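You operate a simulated robot arm through the tools that you are given. There is no shell and no other tool.

You run a simulated robot arm. Do the job below in one go: nothing can be reset, and whatever is moved stays where it is left.

TASK
Turn the air on and set the line gauge to 2 bar.
Fine: shut the vent valve before opening the main valve; free the regulator lock and lock it again after.

The check looks at the end state, three seconds after you hand in, the way a careful person would. Anything else that was tipped, shoved, dropped, spilled or broken makes it a failure.

THE ROBOT
A 7-joint arm with a two-finger parallel gripper, fixed in place. Base frame: the origin is at the foot of the arm, x ahead of it, y to its left, z up; the work surface is at about z = 0.86. Lengths are in m, angles in degrees, forces in N, time in s.
With the tool pointing down near the work surface it reaches from about 0.24 to 0.68 m from the base axis. Its first joint turns from -66.0 to 66.0 degrees. Payload 2.4 kg.
Tool frame: the origin (TCP) lies between the finger pads and is the grasp point; the fingertips stand 0.03 m ahead of it; z points along the fingers, y is the line along which they close. The gripper opens to 0.094 m. The fingers are 0.028 m wide and 0.01 m thick; the gripper's body (0.05 by 0.096 m) begins 0.055 m behind the TCP.
Orientation is that of the tool frame in the base frame, as a unit quaternion [x, y, z, w]. With the fingers straight down and closing along the base's y, the tool's x points along the base's -x, its y along +y and its z along -z.

THE INTERFACE
- The arm moves only by the tool move_arm. Its argument "commands" is text: rows parted by semicolons, each of 7 numbers parted by spaces: the shift along the tool's x, y, z in m, then the turn, a rotation vector about the tool's x, y, z in degrees, then the opening, from 0 (shut) to 1 (fully open). In form: tx ty tz ax ay az grip; .... A call has 1 to 20 rows; each row is the pose to reach, as a shift and turn from the pose commanded when the call began, along the tool's axes at that moment. Each row takes 0.2 s and may step no farther than 0.05 m and 8.6 degrees from the row before; otherwise, or with a gripper value out of range, the whole call is refused. Where a pose cannot be reached the arm comes as near as it can. A force on the tool above 90 N (or 10 N above the force at the start of the call, whichever is more), or a blocked arm, ends the call early, and 0.2 s more pass. Each finger travels about 0.153 m/s and halts on what it meets, pressing with about 21 N; the grip force reading is that of the motor and also rises with nothing between the fingers. The clock runs only during rows and for 0.2 s after the last one: add rows that repeat a pose to give the fingers time. The reply holds the time, the measured pose of the TCP, the force on the tool along the base axes, the opening and the grip force, in the units named above and with some noise, with the torque about the TCP (base axes, N m) and any sound that the robot's microphone picked up, and new pictures: "views" is both (left out), scene, wrist or none.
- Cameras (640 x 400 px; columns grow to the right, rows downward): "scene" is fixed at [0.0374, 0.465, 1.4653]; the picture's right is [-0.79, -0.62, 0.00], its down [-0.23, 0.29, -0.93] and it looks along [0.57, -0.73, -0.37] (base axes); focal length 326 px, centre (320, 200). "wrist" rides on the gripper at [0.076, 0.014, -0.102] in the tool frame; the picture's right is [-0.18, 0.98, 0.00], its down [-0.75, -0.14, -0.64] and it looks along [-0.63, -0.12, 0.77] (tool axes); focal length 243 px, centre (320, 200). There is no depth. A picture from a camera that has moved, and an enlarged one, comes with that camera's place and axes in the base frame and with its lens.
- close_up(camera, box): a new picture of the part [left, top, right, bottom] of that camera's present view, enlarged. No time passes.
- hand_in(): hands the job in; it is judged then, once.

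Nothing tells you positions but the pictures and the camera data. Unless the task says otherwise, let go and move clear before handing in.

The tools are called after "Request:" as name(argument=value, ...) on one line, values as JSON. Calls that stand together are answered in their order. move_arm: Moves the arm, as the interface text tells. Its arguments: {"type":"object","properties":{"commands":{"type":"string"},"views":{"type":"string","enum":["both","scene","wrist","none"]}},"required":["commands"]} The other tools are called the same way: close_up (camera, box) takes an enlarged picture of a part of a camera's view; hand_in () hands the job in.

At the start:

```text
time_s: 0.0
ee_pos: [0.3252, 0.0904, 1.3433]
ee_rot: [0.0, 1.0, 0.001, -0.001]
ft_force: [-0.3, -0.5, 1.0]
moment: [0.03, -0.05, 0.01]
gripper_width: 0.0939
finger_force: 0.0
```

scene: 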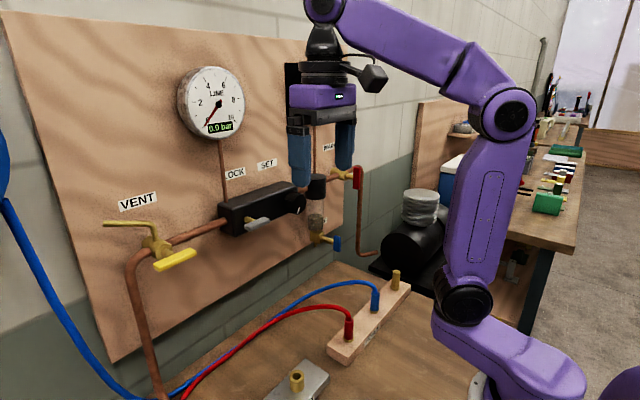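
wrist: 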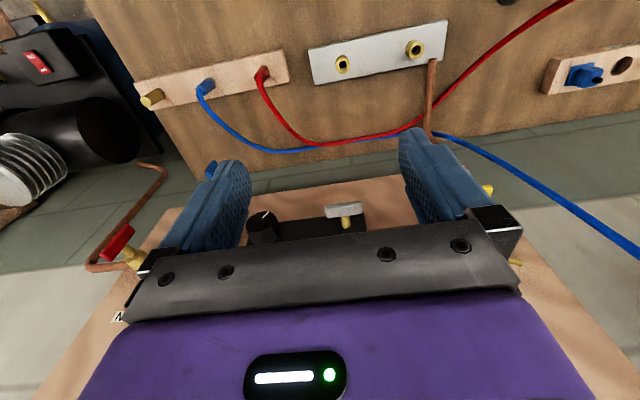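

I see a pipe board with a LINE gauge (reading 0.0 bar), a VENT valve with a yellow lever, a black regulator with LOCK lever and SET knob, and a red-handled MAIN valve. I'll take enlarged pictures before moving anything.

Request:
close_up(camera="scene", box=[80, 140, 400, 340])

Request:
close_up(camera="scene", box=[200, 140, 360, 240])

Request:
close_up(camera="scene", box=[80, 180, 240, 280])

Request:
close_up(camera="scene", box=[170, 60, 250, 140])

Request:
close_up(camera="wrist", box=[80, 160, 400, 340])

```text
2.00 times, centred on (240, 240) of scene
camera zoom: at [0.0374, 0.465, 1.4653], right [-0.79, -0.62, 0.0], down [-0.23, 0.29, -0.93], along [0.57, -0.73, -0.37], focal length 652 px, centre (480, 120)
```

zoom: 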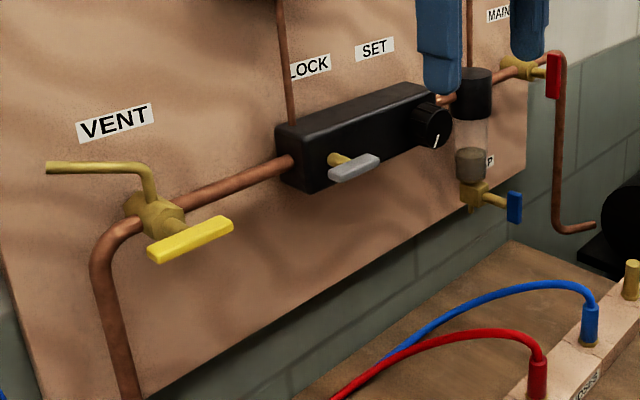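

```text
4.00 times, centred on (280, 190) of scene
camera zoom: at [0.0374, 0.465, 1.4653], right [-0.79, -0.62, 0.0], down [-0.23, 0.29, -0.93], along [0.57, -0.73, -0.37], focal length 1304 px, centre (480, 240)
```

zoom: 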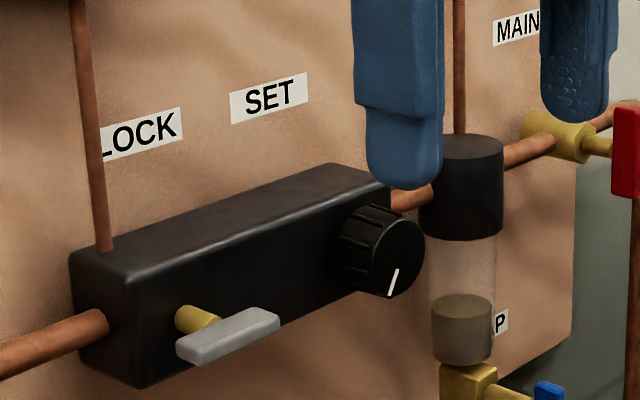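

```text
4.00 times, centred on (160, 230) of scene
camera zoom: at [0.0374, 0.465, 1.4653], right [-0.79, -0.62, 0.0], down [-0.23, 0.29, -0.93], along [0.57, -0.73, -0.37], focal length 1304 px, centre (960, 80)
```

zoom: 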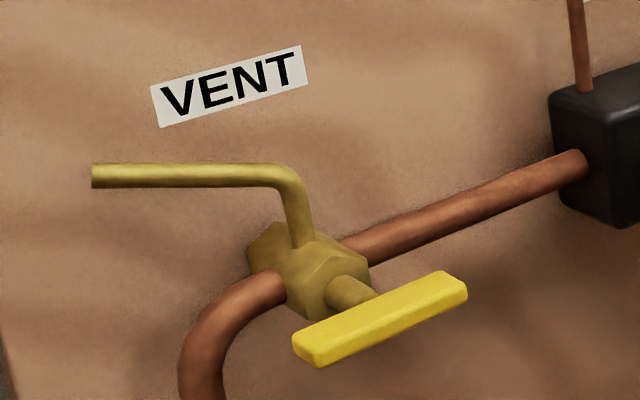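

```text
5.00 times, centred on (210, 100) of scene
camera zoom: at [0.0374, 0.465, 1.4653], right [-0.79, -0.62, 0.0], down [-0.23, 0.29, -0.93], along [0.57, -0.73, -0.37], focal length 1630 px, centre (870, 700)
```

zoom: 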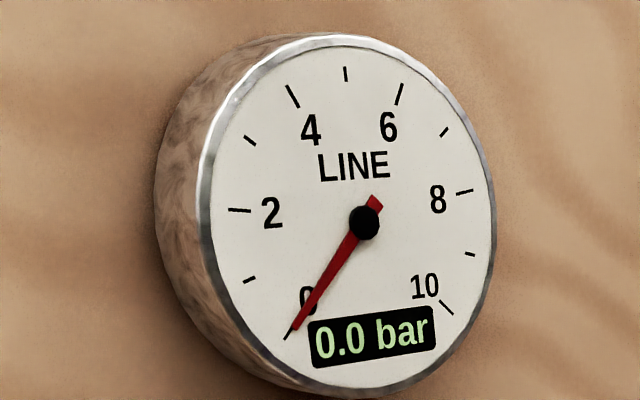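

```text
2.00 times, centred on (240, 250) of wrist
camera zoom: at [0.2497, 0.1065, 1.4463], right [0.18, 0.98, 0.0], down [0.75, -0.14, 0.64], along [0.63, -0.12, -0.77], focal length 485 px, centre (480, 100)
```

zoom: 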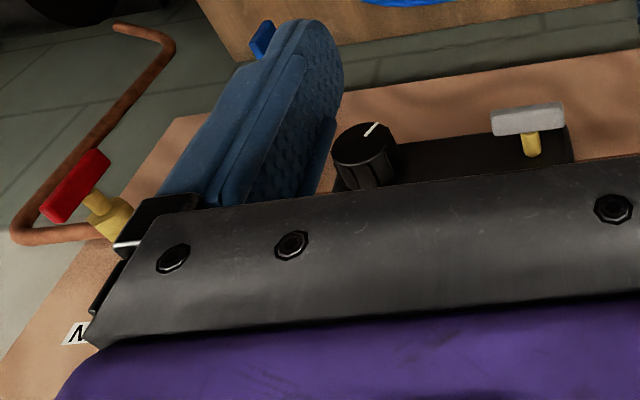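

The board stands ahead of the arm, facing it, with the vent on the +y side and the main valve on the -y side. I'll check a few more parts of the view (compressor, main valve, drain) before moving.

Request:
close_up(camera="scene", box=[290, 140, 450, 290])

Request:
close_up(camera="wrist", box=[0, 0, 200, 125])

Request:
close_up(camera="wrist", box=[440, 160, 600, 280])

Request:
close_up(camera="scene", box=[0, 100, 160, 200])

```text
2.67 times, centred on (370, 215) of scene
camera zoom: at [0.0374, 0.465, 1.4653], right [-0.79, -0.62, 0.0], down [-0.23, 0.29, -0.93], along [0.57, -0.73, -0.37], focal length 869 px, centre (187, 160)
```

zoom: 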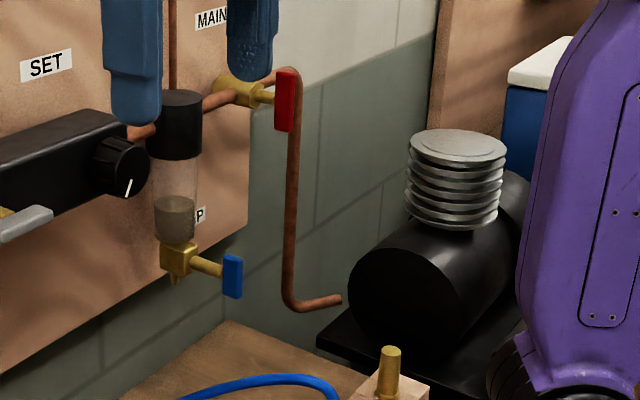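

```text
3.20 times, centred on (100, 62) of wrist
camera zoom: at [0.2497, 0.1065, 1.4463], right [0.18, 0.98, 0.0], down [0.75, -0.14, 0.64], along [0.63, -0.12, -0.77], focal length 776 px, centre (1024, 640)
```

zoom: 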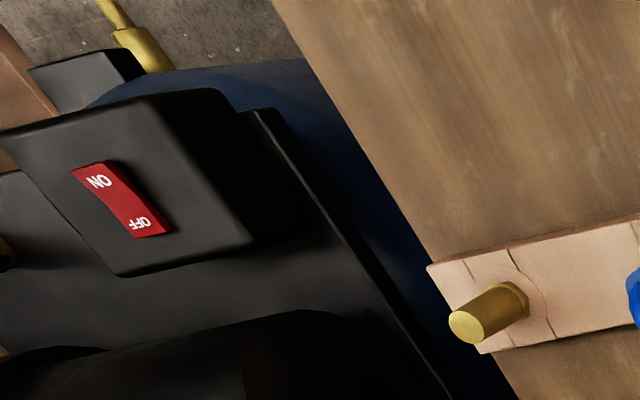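

```text
3.33 times, centred on (520, 220) of wrist
camera zoom: at [0.2497, 0.1065, 1.4463], right [0.18, 0.98, 0.0], down [0.75, -0.14, 0.64], along [0.63, -0.12, -0.77], focal length 809 px, centre (-347, 133)
```

zoom: 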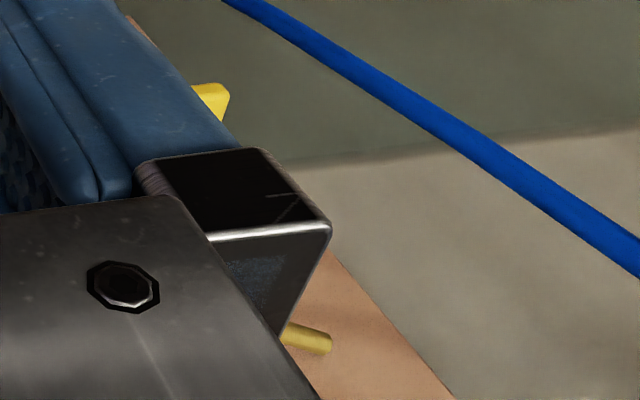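

```text
4.00 times, centred on (80, 150) of scene
camera zoom: at [0.0374, 0.465, 1.4653], right [-0.79, -0.62, 0.0], down [-0.23, 0.29, -0.93], along [0.57, -0.73, -0.37], focal length 1304 px, centre (1280, 400)
```

zoom: 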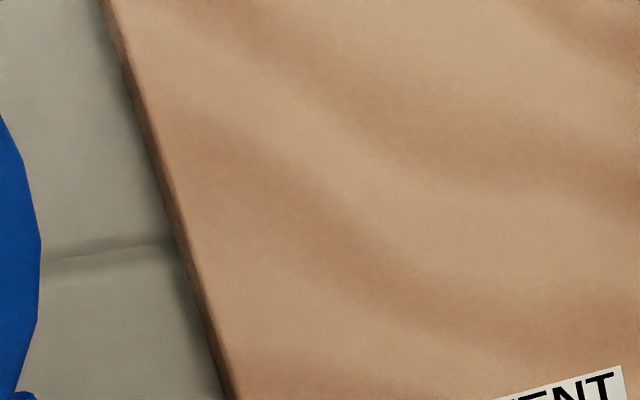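

The four controls appear to line up at about z = 1.185 and x = 0.49: vent at y ≈ 0.26, lock at y ≈ 0.09, knob at y ≈ -0.04 and main at y ≈ -0.28, on a board at x ≈ 0.555. I'll now tilt the tool from pointing down towards pointing at the board, staying well back from it.

Request:
move_arm(commands="-0.004 0 0.004 0 -8 0 1; -0.008 0 0.008 0 -16 0 1; -0.012 0 0.012 0 -24 0 1; -0.016 0 0.016 0 -32 0 1; -0.02 0 0.02 0 -40 0 1; -0.024 0 0.024 0 -48 0 1")

```text
time_s: 1.4
ee_pos: [0.3511, 0.0899, 1.3202]
ee_rot: [0.0, 0.913, 0.0, 0.408]
ft_force: [1.4, -0.7, 0.1]
moment: [0.03, 0.0, 0.03]
gripper_width: 0.0941
finger_force: 0.0
camera wrist: at [0.2228, 0.1062, 1.3316], right [0.12, 0.98, 0.14], down [0.02, -0.14, 0.99], along [0.99, -0.12, -0.04], focal length 243 px, centre (320, 200)
```

scene: 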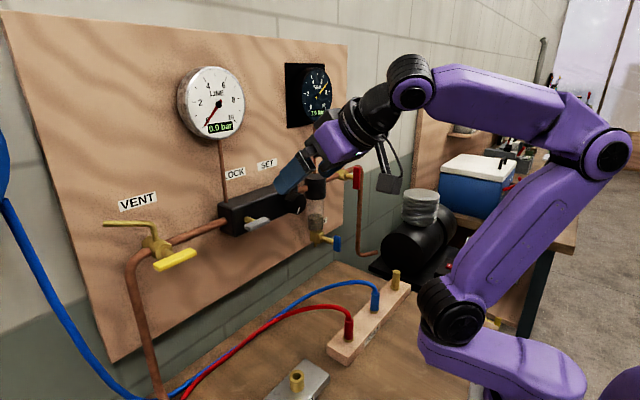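
wrist: 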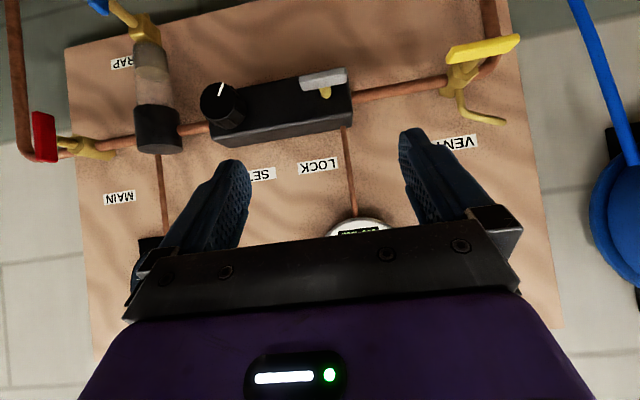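

The arm tilts well, and the wrist camera now shows the whole board upside down; there's also a dark supply gauge on the right side of the board. I'll enlarge the valves and gauges.

Request:
close_up(camera="wrist", box=[180, 40, 380, 165])

Request:
close_up(camera="wrist", box=[400, 10, 560, 150])

Request:
close_up(camera="wrist", box=[0, 60, 200, 220])

Request:
close_up(camera="scene", box=[270, 50, 370, 130])

Request:
close_up(camera="scene", box=[200, 140, 380, 260])

```text
3.20 times, centred on (280, 102) of wrist
camera zoom: at [0.2228, 0.1062, 1.3316], right [0.12, 0.98, 0.14], down [0.02, -0.14, 0.99], along [0.99, -0.12, -0.04], focal length 776 px, centre (448, 512)
```

zoom: 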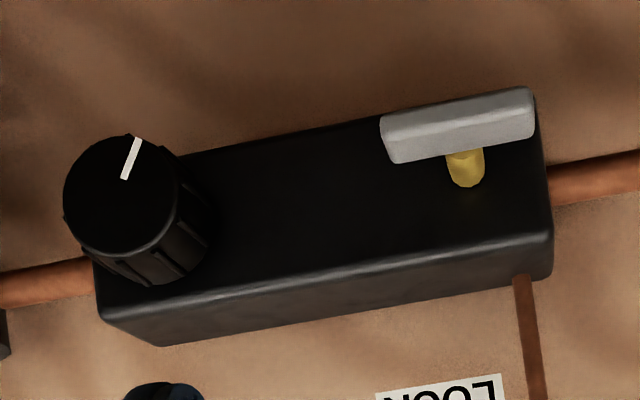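

```text
2.86 times, centred on (480, 80) of wrist
camera zoom: at [0.2228, 0.1062, 1.3316], right [0.12, 0.98, 0.14], down [0.02, -0.14, 0.99], along [0.99, -0.12, -0.04], focal length 693 px, centre (-137, 543)
```

zoom: 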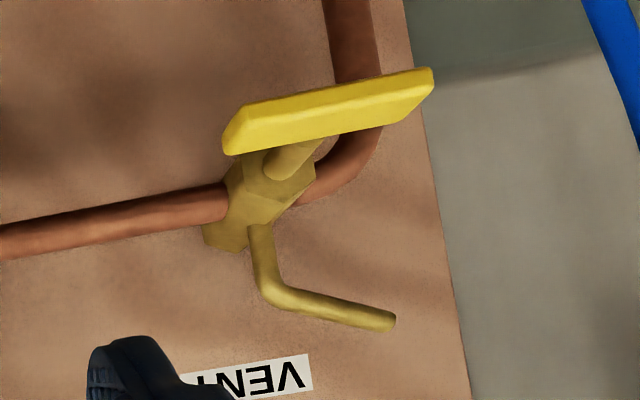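

```text
2.50 times, centred on (100, 140) of wrist
camera zoom: at [0.2228, 0.1062, 1.3316], right [0.12, 0.98, 0.14], down [0.02, -0.14, 0.99], along [0.99, -0.12, -0.04], focal length 606 px, centre (870, 350)
```

zoom: 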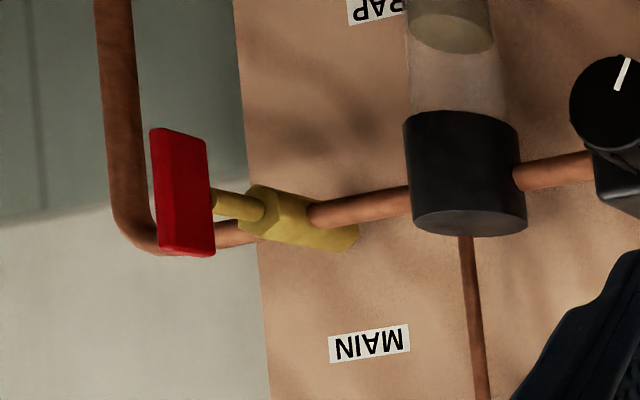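

```text
5.00 times, centred on (320, 90) of scene
camera zoom: at [0.0374, 0.465, 1.4653], right [-0.79, -0.62, 0.0], down [-0.23, 0.29, -0.93], along [0.57, -0.73, -0.37], focal length 1630 px, centre (320, 750)
```

zoom: 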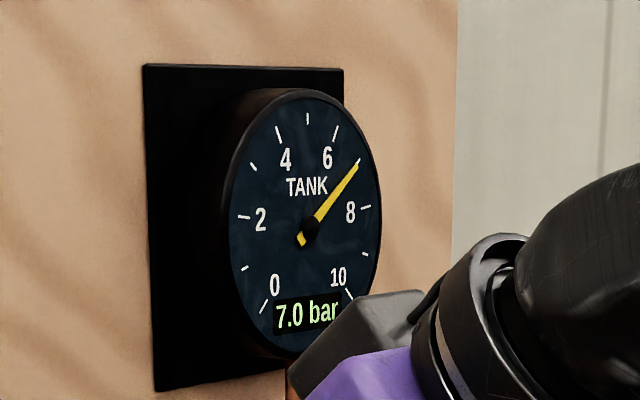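

```text
3.33 times, centred on (290, 200) of scene
camera zoom: at [0.0374, 0.465, 1.4653], right [-0.79, -0.62, 0.0], down [-0.23, 0.29, -0.93], along [0.57, -0.73, -0.37], focal length 1086 px, centre (420, 200)
```

zoom: 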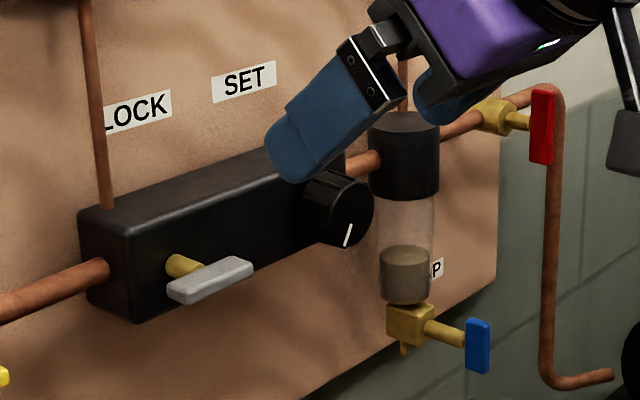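

The tank gauge reads 7.0 bar, so supply is there; the vent handle lies along the pipe (open) and the main handle stands across it (shut). I'll finish tilting the tool to horizontal while drifting towards the vent side, still clear of the board.

Request:
move_arm(commands="0.0036 0.02 0.011 0 -8.4 0 1; 0.0072 0.04 0.022 0 -16.8 0 1; 0.0108 0.06 0.033 0 -25.2 0 1; 0.0144 0.08 0.044 0 -33.6 0 1; 0.018 0.1 0.055 0 -42 0 1; 0.018 0.1 0.055 0 -42 0 1")

```text
time_s: 2.8
ee_pos: [0.3799, 0.1889, 1.2694]
ee_rot: [0.001, 0.706, -0.001, 0.708]
ft_force: [0.2, 0.6, 0.0]
moment: [0.02, 0.01, -0.04]
gripper_width: 0.0941
finger_force: 0.0
camera wrist: at [0.2768, 0.2053, 1.1934], right [0.0, 0.98, 0.18], down [-0.64, -0.14, 0.75], along [0.77, -0.12, 0.63], focal length 243 px, centre (320, 200)
```

scene: 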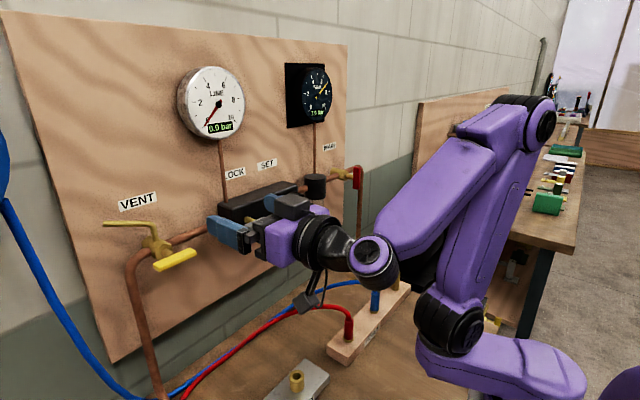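
wrist: 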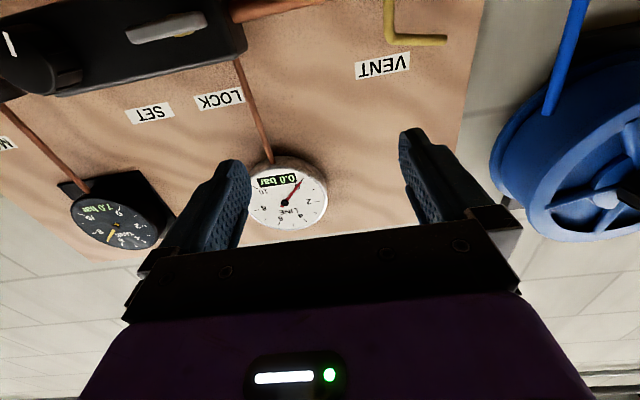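

The tool now points straight at the board. I'll roll the gripper 90° so the fingers close vertically around the horizontal vent handle, and move in front of it while keeping 4–5 cm back.

Request:
move_arm(commands="0.007 0.006 0.0015 0 0 -8.2 1; 0.014 0.012 0.003 0 0 -16.4 1; 0.021 0.018 0.0045 0 0 -24.6 1; 0.028 0.024 0.006 0 0 -32.8 1; 0.035 0.03 0.0075 0 0 -41 1; 0.042 0.036 0.009 0 0 -49.2 1; 0.049 0.042 0.01 0 0 -57.4 1; 0.056 0.048 0.01 0 0 -65.6 1; 0.063 0.054 0.01 0 0 -73.8 1; 0.07 0.06 0.01 0 0 -82 1; 0.077 0.066 0.01 0 0 -90 1; 0.08 0.069 0.01 0 0 -90 1; 0.08 0.069 0.01 0 0 -90 1")

```text
time_s: 5.6
ee_pos: [0.3889, 0.2606, 1.1883]
ee_rot: [0.5, -0.5, 0.501, -0.499]
ft_force: [0.2, -0.4, 0.0]
moment: [0.01, 0.0, -0.02]
gripper_width: 0.0938
finger_force: 0.1
camera wrist: at [0.2863, 0.1853, 1.1755], right [0.0, 0.18, -0.98], down [-0.64, 0.75, 0.14], along [0.77, 0.63, 0.12], focal length 243 px, centre (320, 200)
```

scene: 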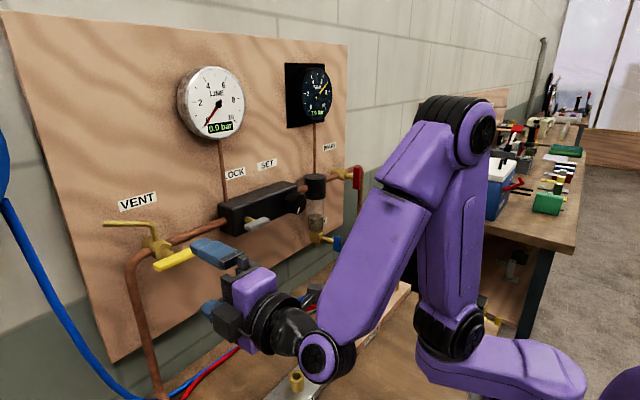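
wrist: 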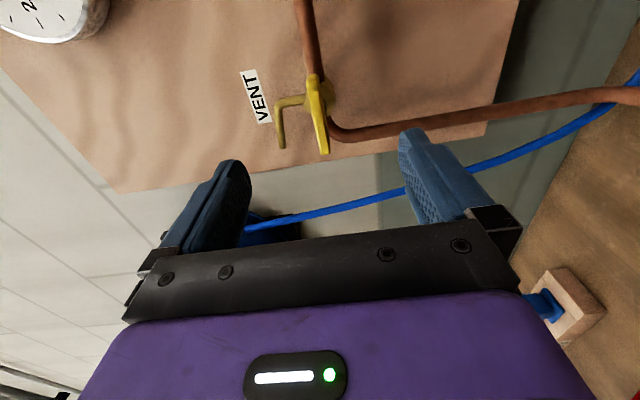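

The gripper is rolled and sits in front of the vent handle. I'll enlarge to measure the alignment.

Request:
close_up(camera="wrist", box=[240, 50, 400, 170])

Request:
close_up(camera="scene", box=[80, 190, 280, 340])

```text
3.33 times, centred on (320, 110) of wrist
camera zoom: at [0.2863, 0.1853, 1.1755], right [0.0, 0.18, -0.98], down [-0.64, 0.75, 0.14], along [0.77, 0.63, 0.12], focal length 809 px, centre (320, 500)
```

zoom: 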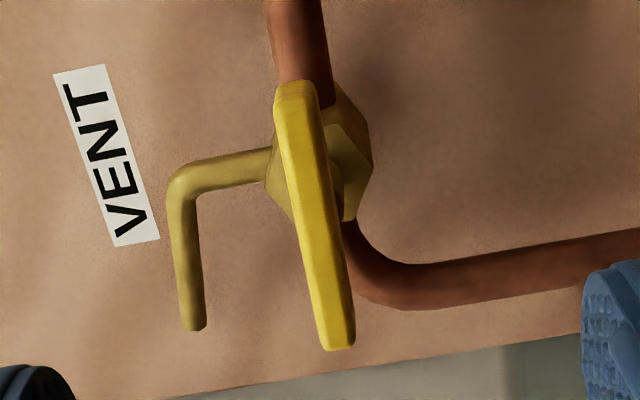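

```text
2.67 times, centred on (180, 265) of scene
camera zoom: at [0.0374, 0.465, 1.4653], right [-0.79, -0.62, 0.0], down [-0.23, 0.29, -0.93], along [0.57, -0.73, -0.37], focal length 869 px, centre (693, 27)
```

zoom: 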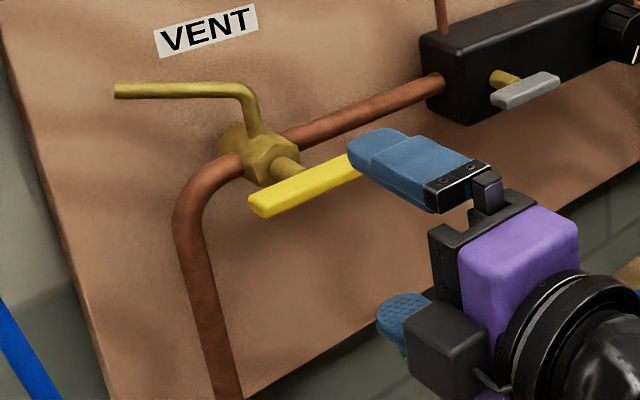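

The vent handle measures about 6.6 cm long, level, centred near (0.485, 0.260, 1.190), and the fingers straddle it evenly. I'll advance straight in with the gripper open and check before closing.

Request:
move_arm(commands="0 -0.001 0.03 0 0 0 1; 0 -0.002 0.06 0 0 0 1; 0 -0.002 0.075 0 0 0 1; 0 -0.002 0.086 0 0 0 1; 0 -0.002 0.086 0 0 0 1")

```text
time_s: 6.8
ee_pos: [0.4752, 0.2574, 1.191]
ee_rot: [0.5, -0.5, 0.5, -0.5]
ft_force: [-0.1, 0.3, 0.0]
moment: [-0.05, 0.0, 0.02]
gripper_width: 0.0941
finger_force: 0.0
camera wrist: at [0.3731, 0.1845, 1.1776], right [0.0, 0.18, -0.98], down [-0.64, 0.75, 0.14], along [0.77, 0.63, 0.12], focal length 243 px, centre (320, 200)
```

scene: 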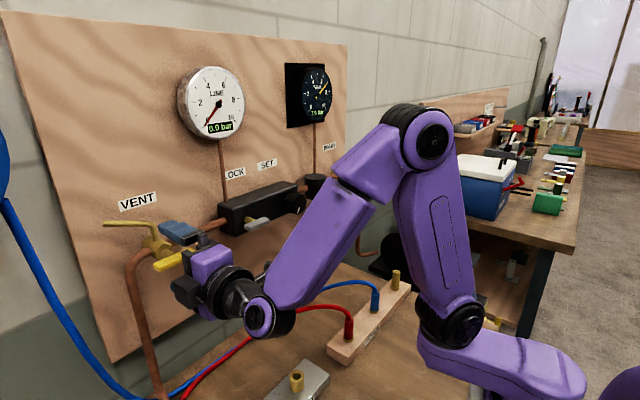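
wrist: 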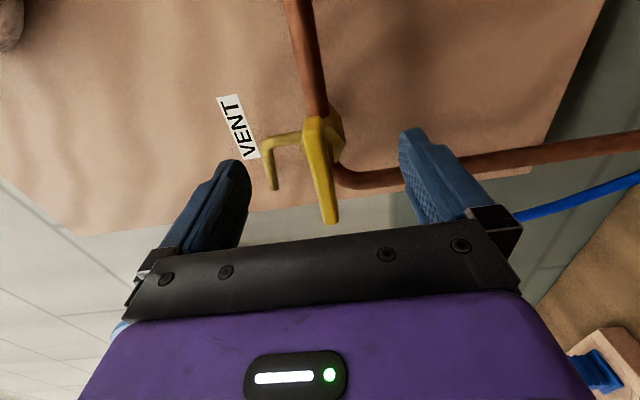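

Request:
close_up(camera="wrist", box=[220, 100, 420, 225])

Request:
close_up(camera="scene", box=[100, 200, 260, 320])

```text
3.20 times, centred on (320, 162) of wrist
camera zoom: at [0.3731, 0.1845, 1.1776], right [0.0, 0.18, -0.98], down [-0.64, 0.75, 0.14], along [0.77, 0.63, 0.12], focal length 776 px, centre (320, 320)
```

zoom: 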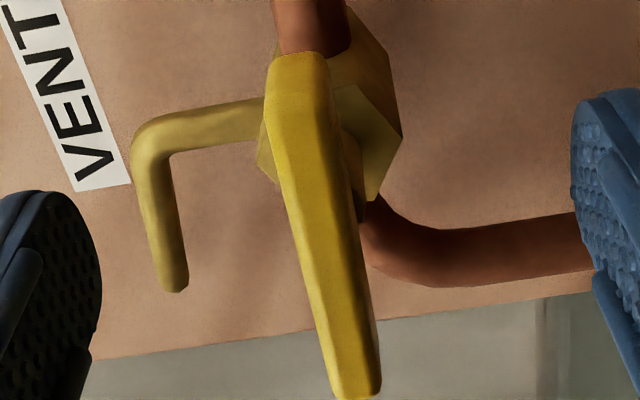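

```text
3.33 times, centred on (180, 260) of scene
camera zoom: at [0.0374, 0.465, 1.4653], right [-0.79, -0.62, 0.0], down [-0.23, 0.29, -0.93], along [0.57, -0.73, -0.37], focal length 1086 px, centre (787, 0)
```

zoom: 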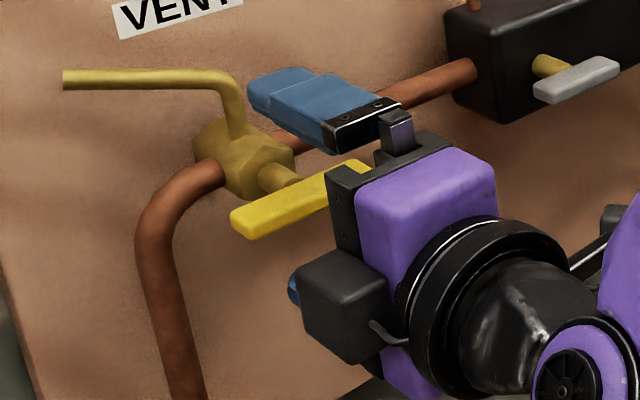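

The bar sits evenly between the fingers and about 1 cm inside the fingertips. I'll close on it and read the forces.

Request:
move_arm(commands="-0.002 0 0 0 0 0 0.6; -0.002 0 0 0 0 0 0.3; -0.002 0 0 0 0 0 0; -0.002 0 0 0 0 0 0; -0.002 0 0 0 0 0 0")

```text
time_s: 8.0
ee_pos: [0.4755, 0.2618, 1.1898]
ee_rot: [0.502, -0.501, 0.499, -0.498]
ft_force: [-1.1, 0.7, -16.5]
moment: [0.09, -0.23, 0.06]
gripper_width: 0.0141
finger_force: 44.6
camera wrist: at [0.3726, 0.1868, 1.1765], right [0.0, 0.18, -0.98], down [-0.64, 0.75, 0.14], along [0.77, 0.63, 0.11], focal length 243 px, centre (320, 200)
```

scene: 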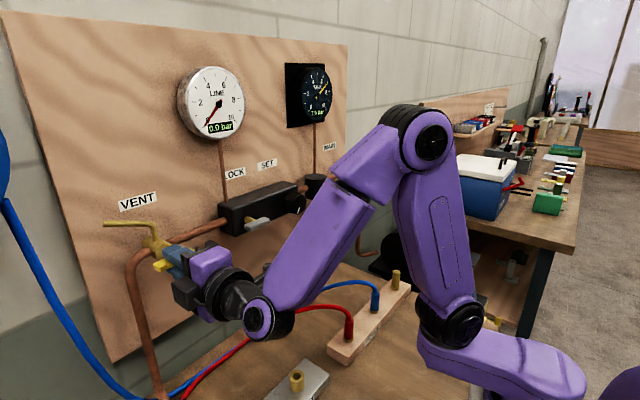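
wrist: 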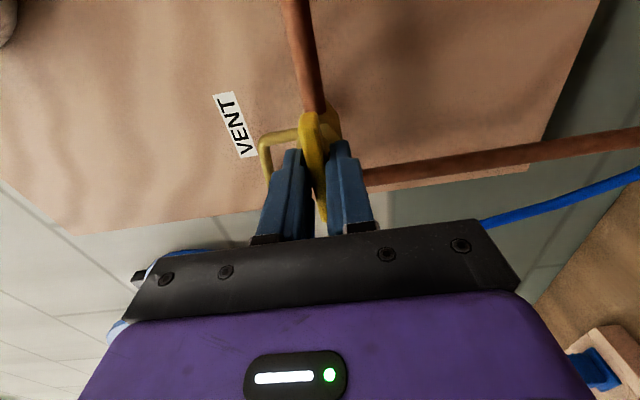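

The fingers hold the 14 mm bar; the -16 N along z suggests I'm about a millimetre or two high. I'll ease down slightly and then try a small clockwise turn (closing direction).

Request:
move_arm(commands="0 0.001 0 0 0 0 0; 0 0.001 0 0 0 4 0; 0 0.001 0 0 0 8 0; 0 0.001 0 0 0 12 0")

```text
time_s: 9.0
ee_pos: [0.4755, 0.2612, 1.1908]
ee_rot: [-0.445, 0.549, -0.445, 0.55]
ft_force: [4.1, 0.3, -15.1]
moment: [0.01, -0.09, 0.01]
gripper_width: 0.0139
finger_force: 44.7
camera wrist: at [0.3723, 0.1916, 1.1606], right [0.0, 0.39, -0.92], down [-0.64, 0.71, 0.3], along [0.77, 0.59, 0.25], focal length 243 px, centre (320, 200)
```

scene: 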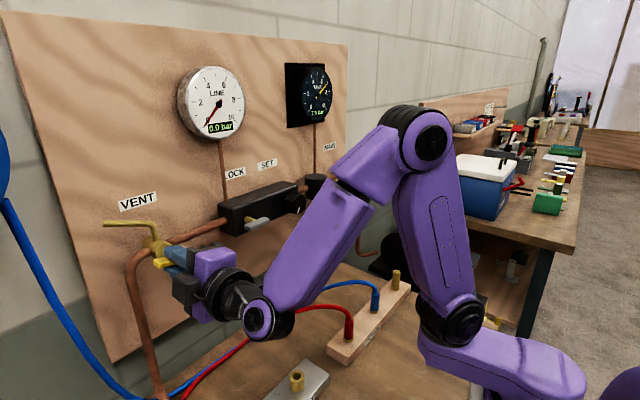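
wrist: 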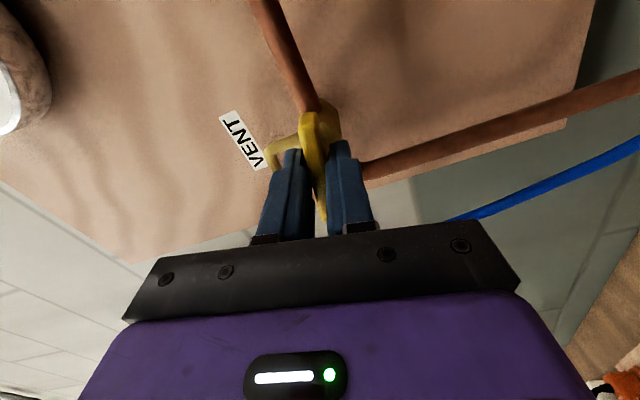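

The handle follows clockwise with almost no resistance. I'll carry on turning towards 90°.

Request:
move_arm(commands="0 0 0 0 0 8 0; 0 0 0 0 0 16 0; 0 0 0 0 0 24 0; 0 0 0 0 0 32 0; 0 0 0 0 0 40 0; 0 0 0 0 0 48 0; 0 0 0 0 0 56 0; 0 0 0 0 0 64 0")

```text
time_s: 10.8
ee_pos: [0.4748, 0.2607, 1.191]
ee_rot: [-0.083, 0.702, -0.086, 0.703]
ft_force: [-1.1, -9.1, 1.4]
moment: [0.02, 0.88, 0.04]
gripper_width: 0.0136
finger_force: 45.0
camera wrist: at [0.3724, 0.2582, 1.1137], right [0.0, 1.0, -0.05], down [-0.64, 0.04, 0.76], along [0.77, 0.03, 0.64], focal length 243 px, centre (320, 200)
```

scene: 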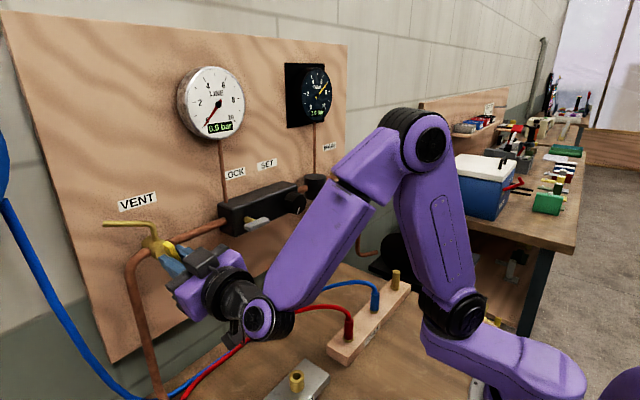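
wrist: 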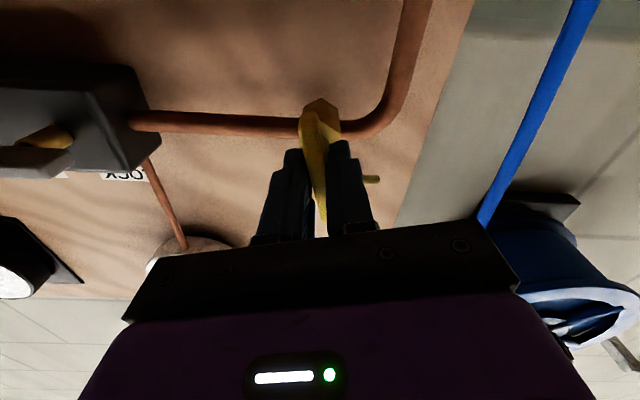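

The handle is at about 76° and turning freely. I'll bring it to 90° and feel for the stop.

Request:
move_arm(commands="0 0 0 0 0 7 0; 0 0 0 0 0 14 0; 0 0 0 0 0 16 0; 0 0 0 0 0 16 0", views="both")

```text
time_s: 11.8
ee_pos: [0.475, 0.2597, 1.1907]
ee_rot: [0.012, 0.706, 0.013, 0.708]
ft_force: [-11.4, -16.2, 6.2]
moment: [-0.95, -0.73, 0.01]
gripper_width: 0.014
finger_force: 45.2
camera wrist: at [0.3722, 0.279, 1.1154], right [0.0, 0.98, 0.22], down [-0.64, -0.17, 0.75], along [0.77, -0.14, 0.63], focal length 243 px, centre (320, 200)
```

scene: 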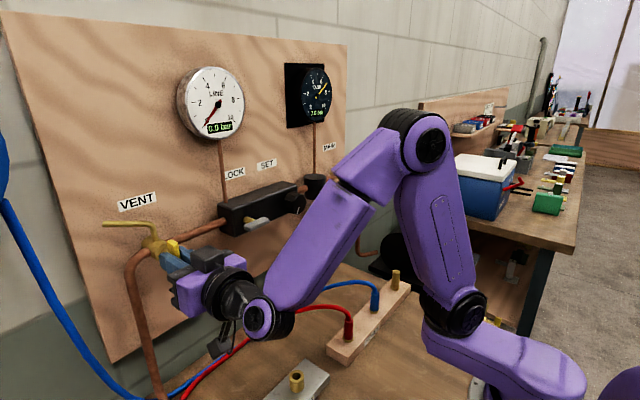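
wrist: 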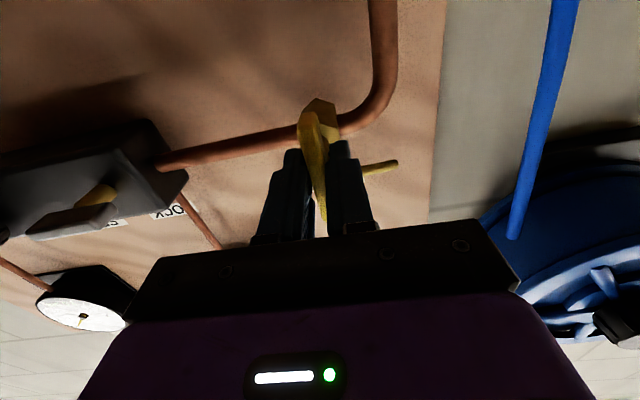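

The torque rose to about 1 N·m just past 90°, so the vent handle is vertical and at its stop. I'll let go, pull straight back and look.

Request:
move_arm(commands="0 0 0 0 0 -2 0; 0 0 0 0 0 -2 0.5; 0 0 0 0 0 -2 1; 0 0 0 0 0 -2 1; 0 0 -0.03 0 0 -2 1; 0 0 -0.06 0 0 -2 1; 0 0 -0.09 0 0 -2 1; 0 0 -0.09 0 0 -2 1")

Request:
close_up(camera="scene", box=[80, 180, 240, 300])

Request:
close_up(camera="scene", box=[170, 60, 250, 140])

```text
time_s: 13.6
ee_pos: [0.384, 0.2617, 1.1912]
ee_rot: [-0.001, 0.707, 0.001, 0.707]
ft_force: [0.0, -0.1, 0.0]
moment: [0.01, 0.02, 0.03]
gripper_width: 0.0941
finger_force: 0.0
camera wrist: at [0.282, 0.2775, 1.1145], right [0.0, 0.98, 0.18], down [-0.64, -0.14, 0.75], along [0.77, -0.12, 0.63], focal length 243 px, centre (320, 200)
```

scene: 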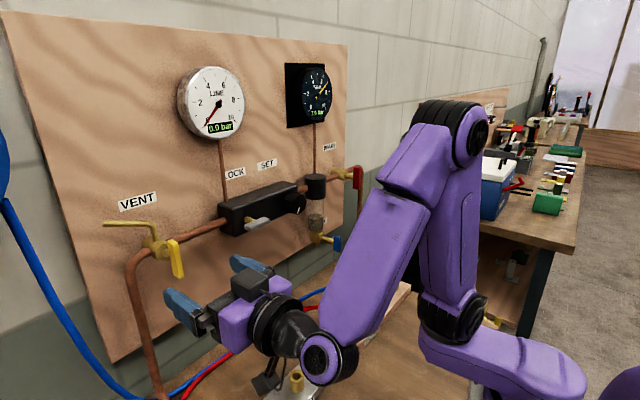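
wrist: 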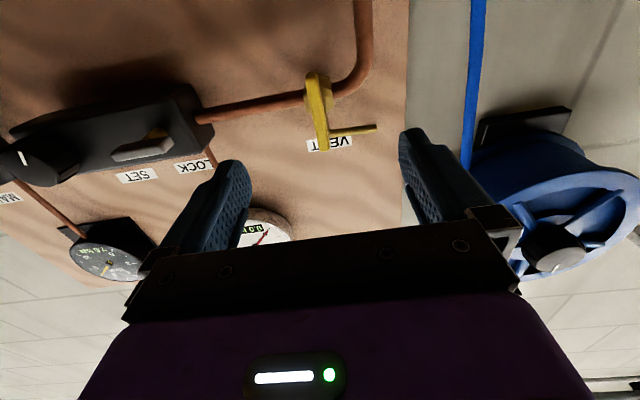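

```text
3.33 times, centred on (160, 240) of scene
camera zoom: at [0.0374, 0.465, 1.4653], right [-0.79, -0.62, 0.0], down [-0.23, 0.29, -0.93], along [0.57, -0.73, -0.37], focal length 1086 px, centre (853, 67)
```

zoom: 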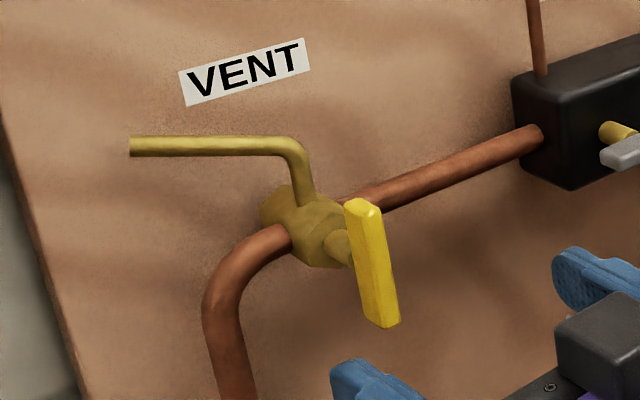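

```text
5.00 times, centred on (210, 100) of scene
camera zoom: at [0.0374, 0.465, 1.4653], right [-0.79, -0.62, 0.0], down [-0.23, 0.29, -0.93], along [0.57, -0.73, -0.37], focal length 1630 px, centre (870, 700)
```

zoom: 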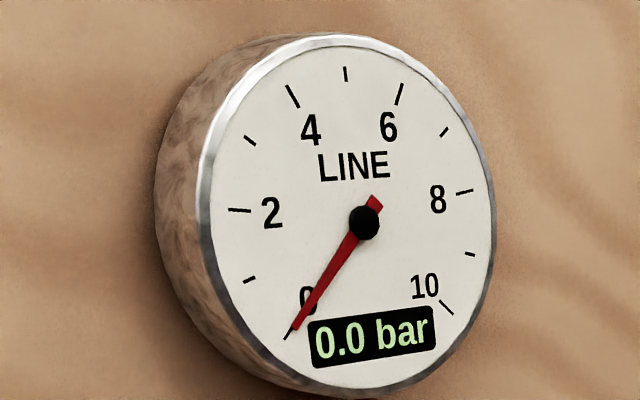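

The vent handle is now vertical, across the pipe. Next is the main valve at about (0.487, -0.275, 1.188); I'll slide sideways at a safe distance from the board, in two stages.

Request:
move_arm(commands="0 -0.04 0.01 0 0 0 1; 0 -0.085 0.02 0 0 0 1; 0 -0.13 0.026 0 0 0 1; 0 -0.175 0.026 0 0 0 1; 0 -0.22 0.026 0 0 0 1; 0 -0.26 0.026 0 0 0 1; 0 -0.26 0.026 0 0 0 1")

```text
time_s: 15.2
ee_pos: [0.4135, 0.0047, 1.1915]
ee_rot: [0.0, 0.707, 0.0, 0.707]
ft_force: [0.6, 0.1, -0.4]
moment: [0.0, -0.02, 0.01]
gripper_width: 0.0941
finger_force: 0.1
out of reach, approached as far as the arm can: row 6, 7
camera wrist: at [0.3109, 0.0211, 1.1156], right [0.0, 0.98, 0.18], down [-0.64, -0.14, 0.75], along [0.77, -0.12, 0.63], focal length 243 px, centre (320, 200)
```

scene: 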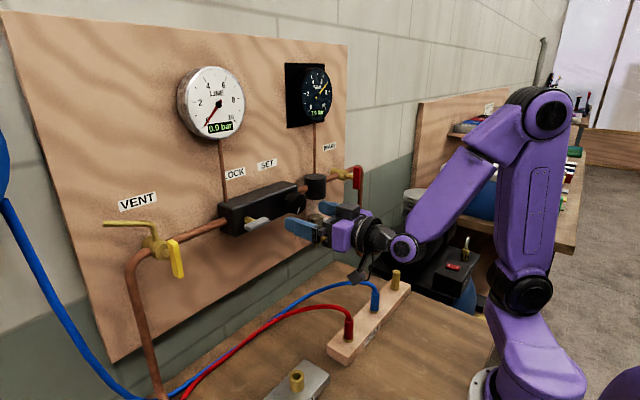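
wrist: 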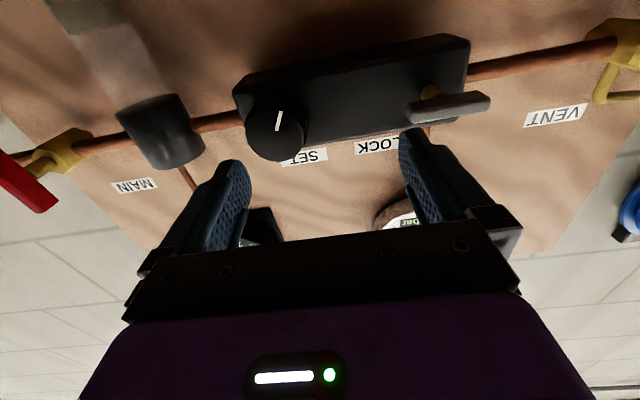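

The arm folds to its limit near y = 0 at this height, so I'll rise above the regulator for the crossing, where there's room both for the arm and from the levers, then come down in front of the main valve.

Request:
move_arm(commands="-0.045 0 0.01 0 0 0 1; -0.09 0 0.015 0 0 0 1; -0.09 -0.045 0.015 0 0 0 1; -0.09 -0.09 0.015 0 0 0 1; -0.09 -0.135 0.015 0 0 0 1; -0.09 -0.18 0.01 0 0 0 1; -0.09 -0.225 0 0 0 0 1; -0.09 -0.27 -0.01 0 0 0 1; -0.05 -0.279 -0.02 0 0 0 1; -0.005 -0.279 -0.02 0 0 0 1; 0 -0.279 -0.02 0 0 0 1")

```text
time_s: 17.6
ee_pos: [0.4079, -0.0963, 1.2664]
ee_rot: [0.002, 0.708, -0.002, 0.706]
ft_force: [0.2, 0.0, -0.2]
moment: [0.0, 0.01, 0.02]
gripper_width: 0.0939
finger_force: 0.1
out of reach, approached as far as the arm can: row 5, 6, 7, 8, 9, 10, 11
camera wrist: at [0.3054, -0.0799, 1.1922], right [0.0, 0.98, 0.18], down [-0.64, -0.14, 0.75], along [0.77, -0.12, 0.63], focal length 243 px, centre (320, 200)
```

scene: 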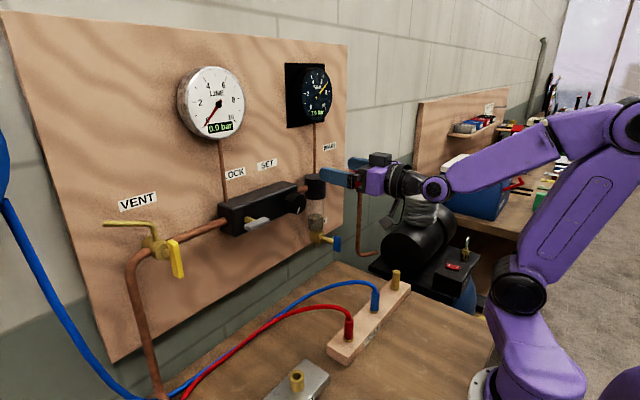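
wrist: 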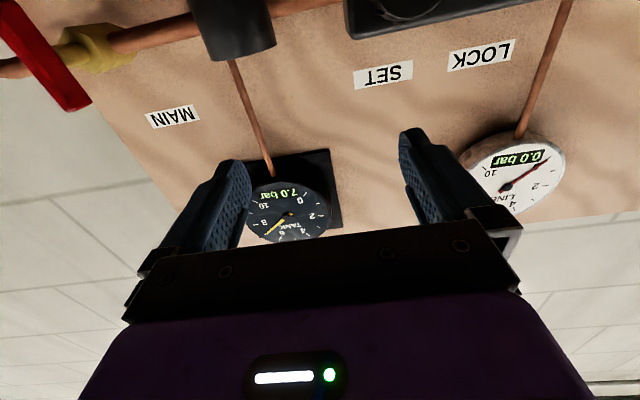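

The arm stalled at y ≈ -0.10 because it is folded very close to its own base. I'll test a small move outwards and back to see how it responds from here.

Request:
move_arm(commands="0 0.01 0.02 0 0 0 1; 0 0.02 0.04 0 0 0 1; 0 0.02 0.04 0 0 0 1")

```text
time_s: 18.4
ee_pos: [0.4461, -0.0785, 1.2686]
ee_rot: [0.0, 0.707, 0.0, 0.707]
ft_force: [0.5, 0.5, 0.3]
moment: [-0.02, 0.01, 0.01]
gripper_width: 0.0939
finger_force: 0.0
camera wrist: at [0.3447, -0.0624, 1.1926], right [0.0, 0.98, 0.18], down [-0.64, -0.14, 0.75], along [0.77, -0.12, 0.63], focal length 243 px, centre (320, 200)
```

scene: 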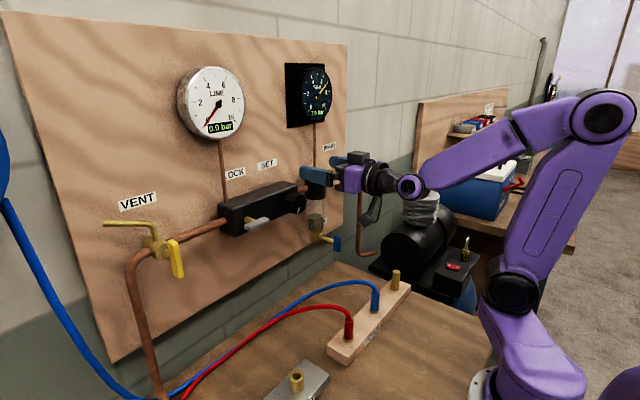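
wrist: 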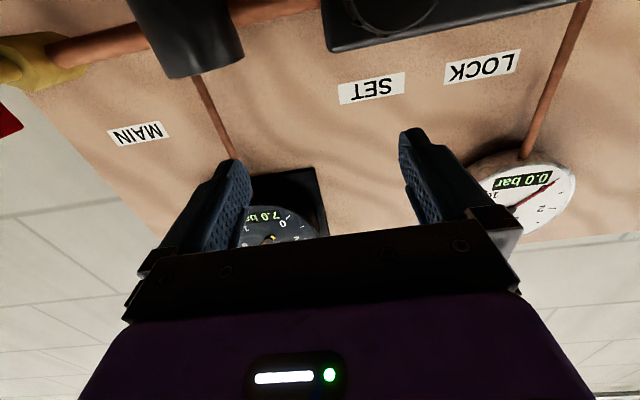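

Moving outwards frees the arm. I'll go sideways to the main valve at this larger distance, still above the filter and clear of the gauges.

Request:
move_arm(commands="0 -0.03 0.005 0 0 0 1; 0 -0.06 0.01 0 0 0 1; 0 -0.09 0.01 0 0 0 1; 0 -0.12 0.01 0 0 0 1; 0 -0.15 0.005 0 0 0 1; 0 -0.18 0 0 0 0 1; 0 -0.198 0 0 0 0 1")

```text
time_s: 20.0
ee_pos: [0.4429, -0.0911, 1.2748]
ee_rot: [0.002, 0.707, -0.002, 0.707]
ft_force: [-0.1, -0.2, 0.2]
moment: [0.01, 0.03, 0.0]
gripper_width: 0.094
finger_force: 0.1
out of reach, approached as far as the arm can: row 1, 2, 3, 4, 5, 6, 7
camera wrist: at [0.3401, -0.0746, 1.1991], right [0.01, 0.98, 0.18], down [-0.64, -0.14, 0.75], along [0.77, -0.12, 0.63], focal length 243 px, centre (320, 200)
```

scene: 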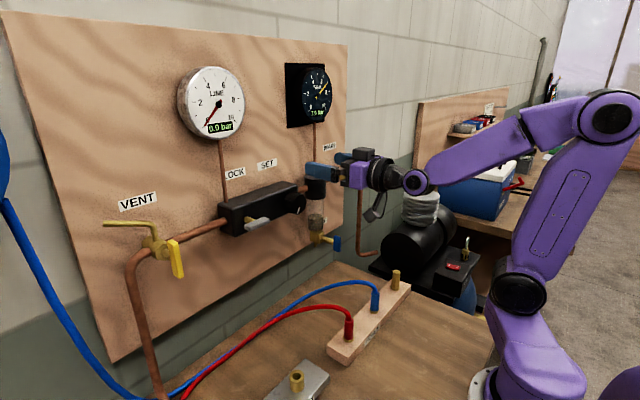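
wrist: 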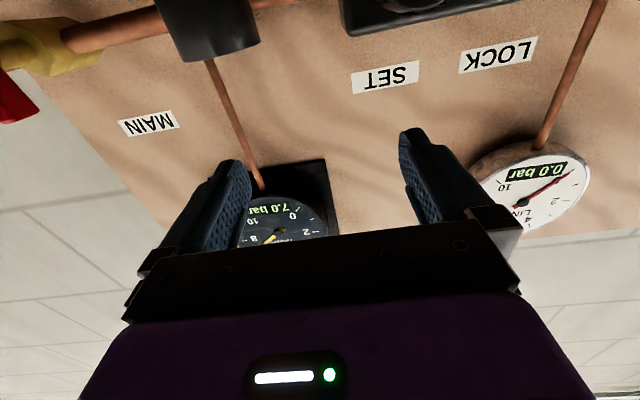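

It still stalls near y = -0.09, most likely because the forearm lines up with the tool at this height. I'll back off, point the tool down as at the start, cross over to the -y side that way, and then tilt up again.

Request:
move_arm(commands="-0.003 0.005 -0.015 0 0 0 1; -0.006 0.005 -0.03 0 8 0 1; -0.009 0.005 -0.045 0 16 0 1; -0.012 0.005 -0.06 0 24 0 1; -0.015 0.005 -0.07 0 32 0 1; -0.018 0 -0.08 0 40 0 1; -0.021 0 -0.083 0 48 0 1; -0.024 0 -0.083 0 56 0 1; -0.025 0 -0.083 0 64 0 1; -0.025 0 -0.083 0 72 0 1; -0.025 0 -0.083 0 80 0 1; -0.025 0 -0.083 0 88 0 1; -0.025 0 -0.083 0 90 0 1", views="scene")

```text
time_s: 22.8
ee_pos: [0.3576, -0.0922, 1.3012]
ee_rot: [0.001, 1.0, 0.001, -0.001]
ft_force: [0.2, -1.1, -0.7]
moment: [0.02, -0.01, 0.02]
gripper_width: 0.0939
finger_force: 0.1
out of reach, approached as far as the arm can: row 3, 4
```

scene: 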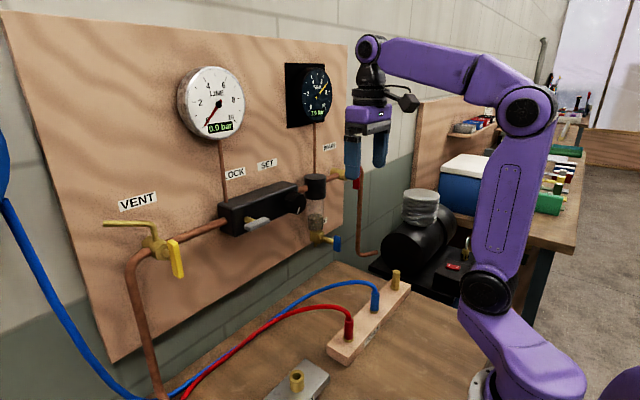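

The tool points down again on the -y side. I'll move to y ≈ -0.24 and tilt up towards the board there.

Request:
move_arm(commands="0 -0.04 0 0 0 0 1; 0 -0.08 0 0 0 0 1; 0 -0.12 0 0 0 0 1; 0 -0.148 0 0 -8 0 1; -0.005 -0.148 0.005 0 -16 0 1; -0.01 -0.148 0.01 0 -24 0 1; -0.015 -0.148 0.015 0 -32 0 1; -0.02 -0.148 0.02 0 -40 0 1; -0.025 -0.148 0.025 0 -48 0 1; -0.03 -0.148 0.03 0 -56 0 1; -0.035 -0.148 0.035 0 -64 0 1; -0.04 -0.148 0.04 0 -72 0 1; -0.045 -0.148 0.045 0 -80 0 1; -0.05 -0.148 0.05 0 -88 0 1; -0.05 -0.148 0.05 0 -90 0 1; -0.05 -0.148 0.05 0 -90 0 1")

```text
time_s: 26.2
ee_pos: [0.4067, -0.2396, 1.251]
ee_rot: [0.0, 0.707, 0.0, 0.707]
ft_force: [0.0, -0.1, -0.5]
moment: [0.02, 0.02, 0.02]
gripper_width: 0.0941
finger_force: 0.0
camera wrist: at [0.3048, -0.2237, 1.1749], right [0.0, 0.98, 0.18], down [-0.64, -0.14, 0.75], along [0.77, -0.12, 0.63], focal length 243 px, centre (320, 200)
```

scene: 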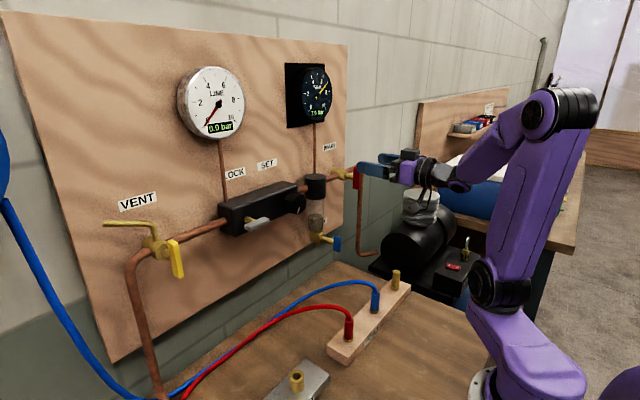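
wrist: 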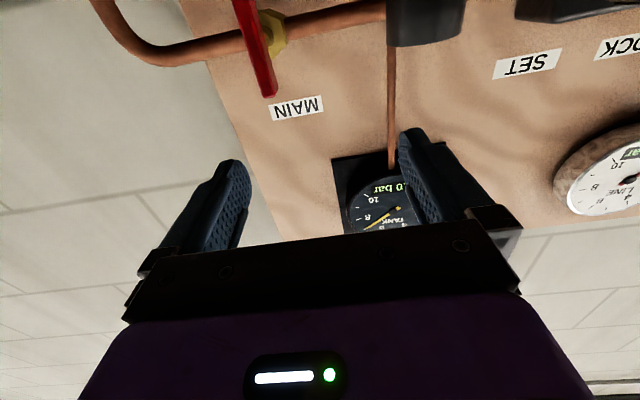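

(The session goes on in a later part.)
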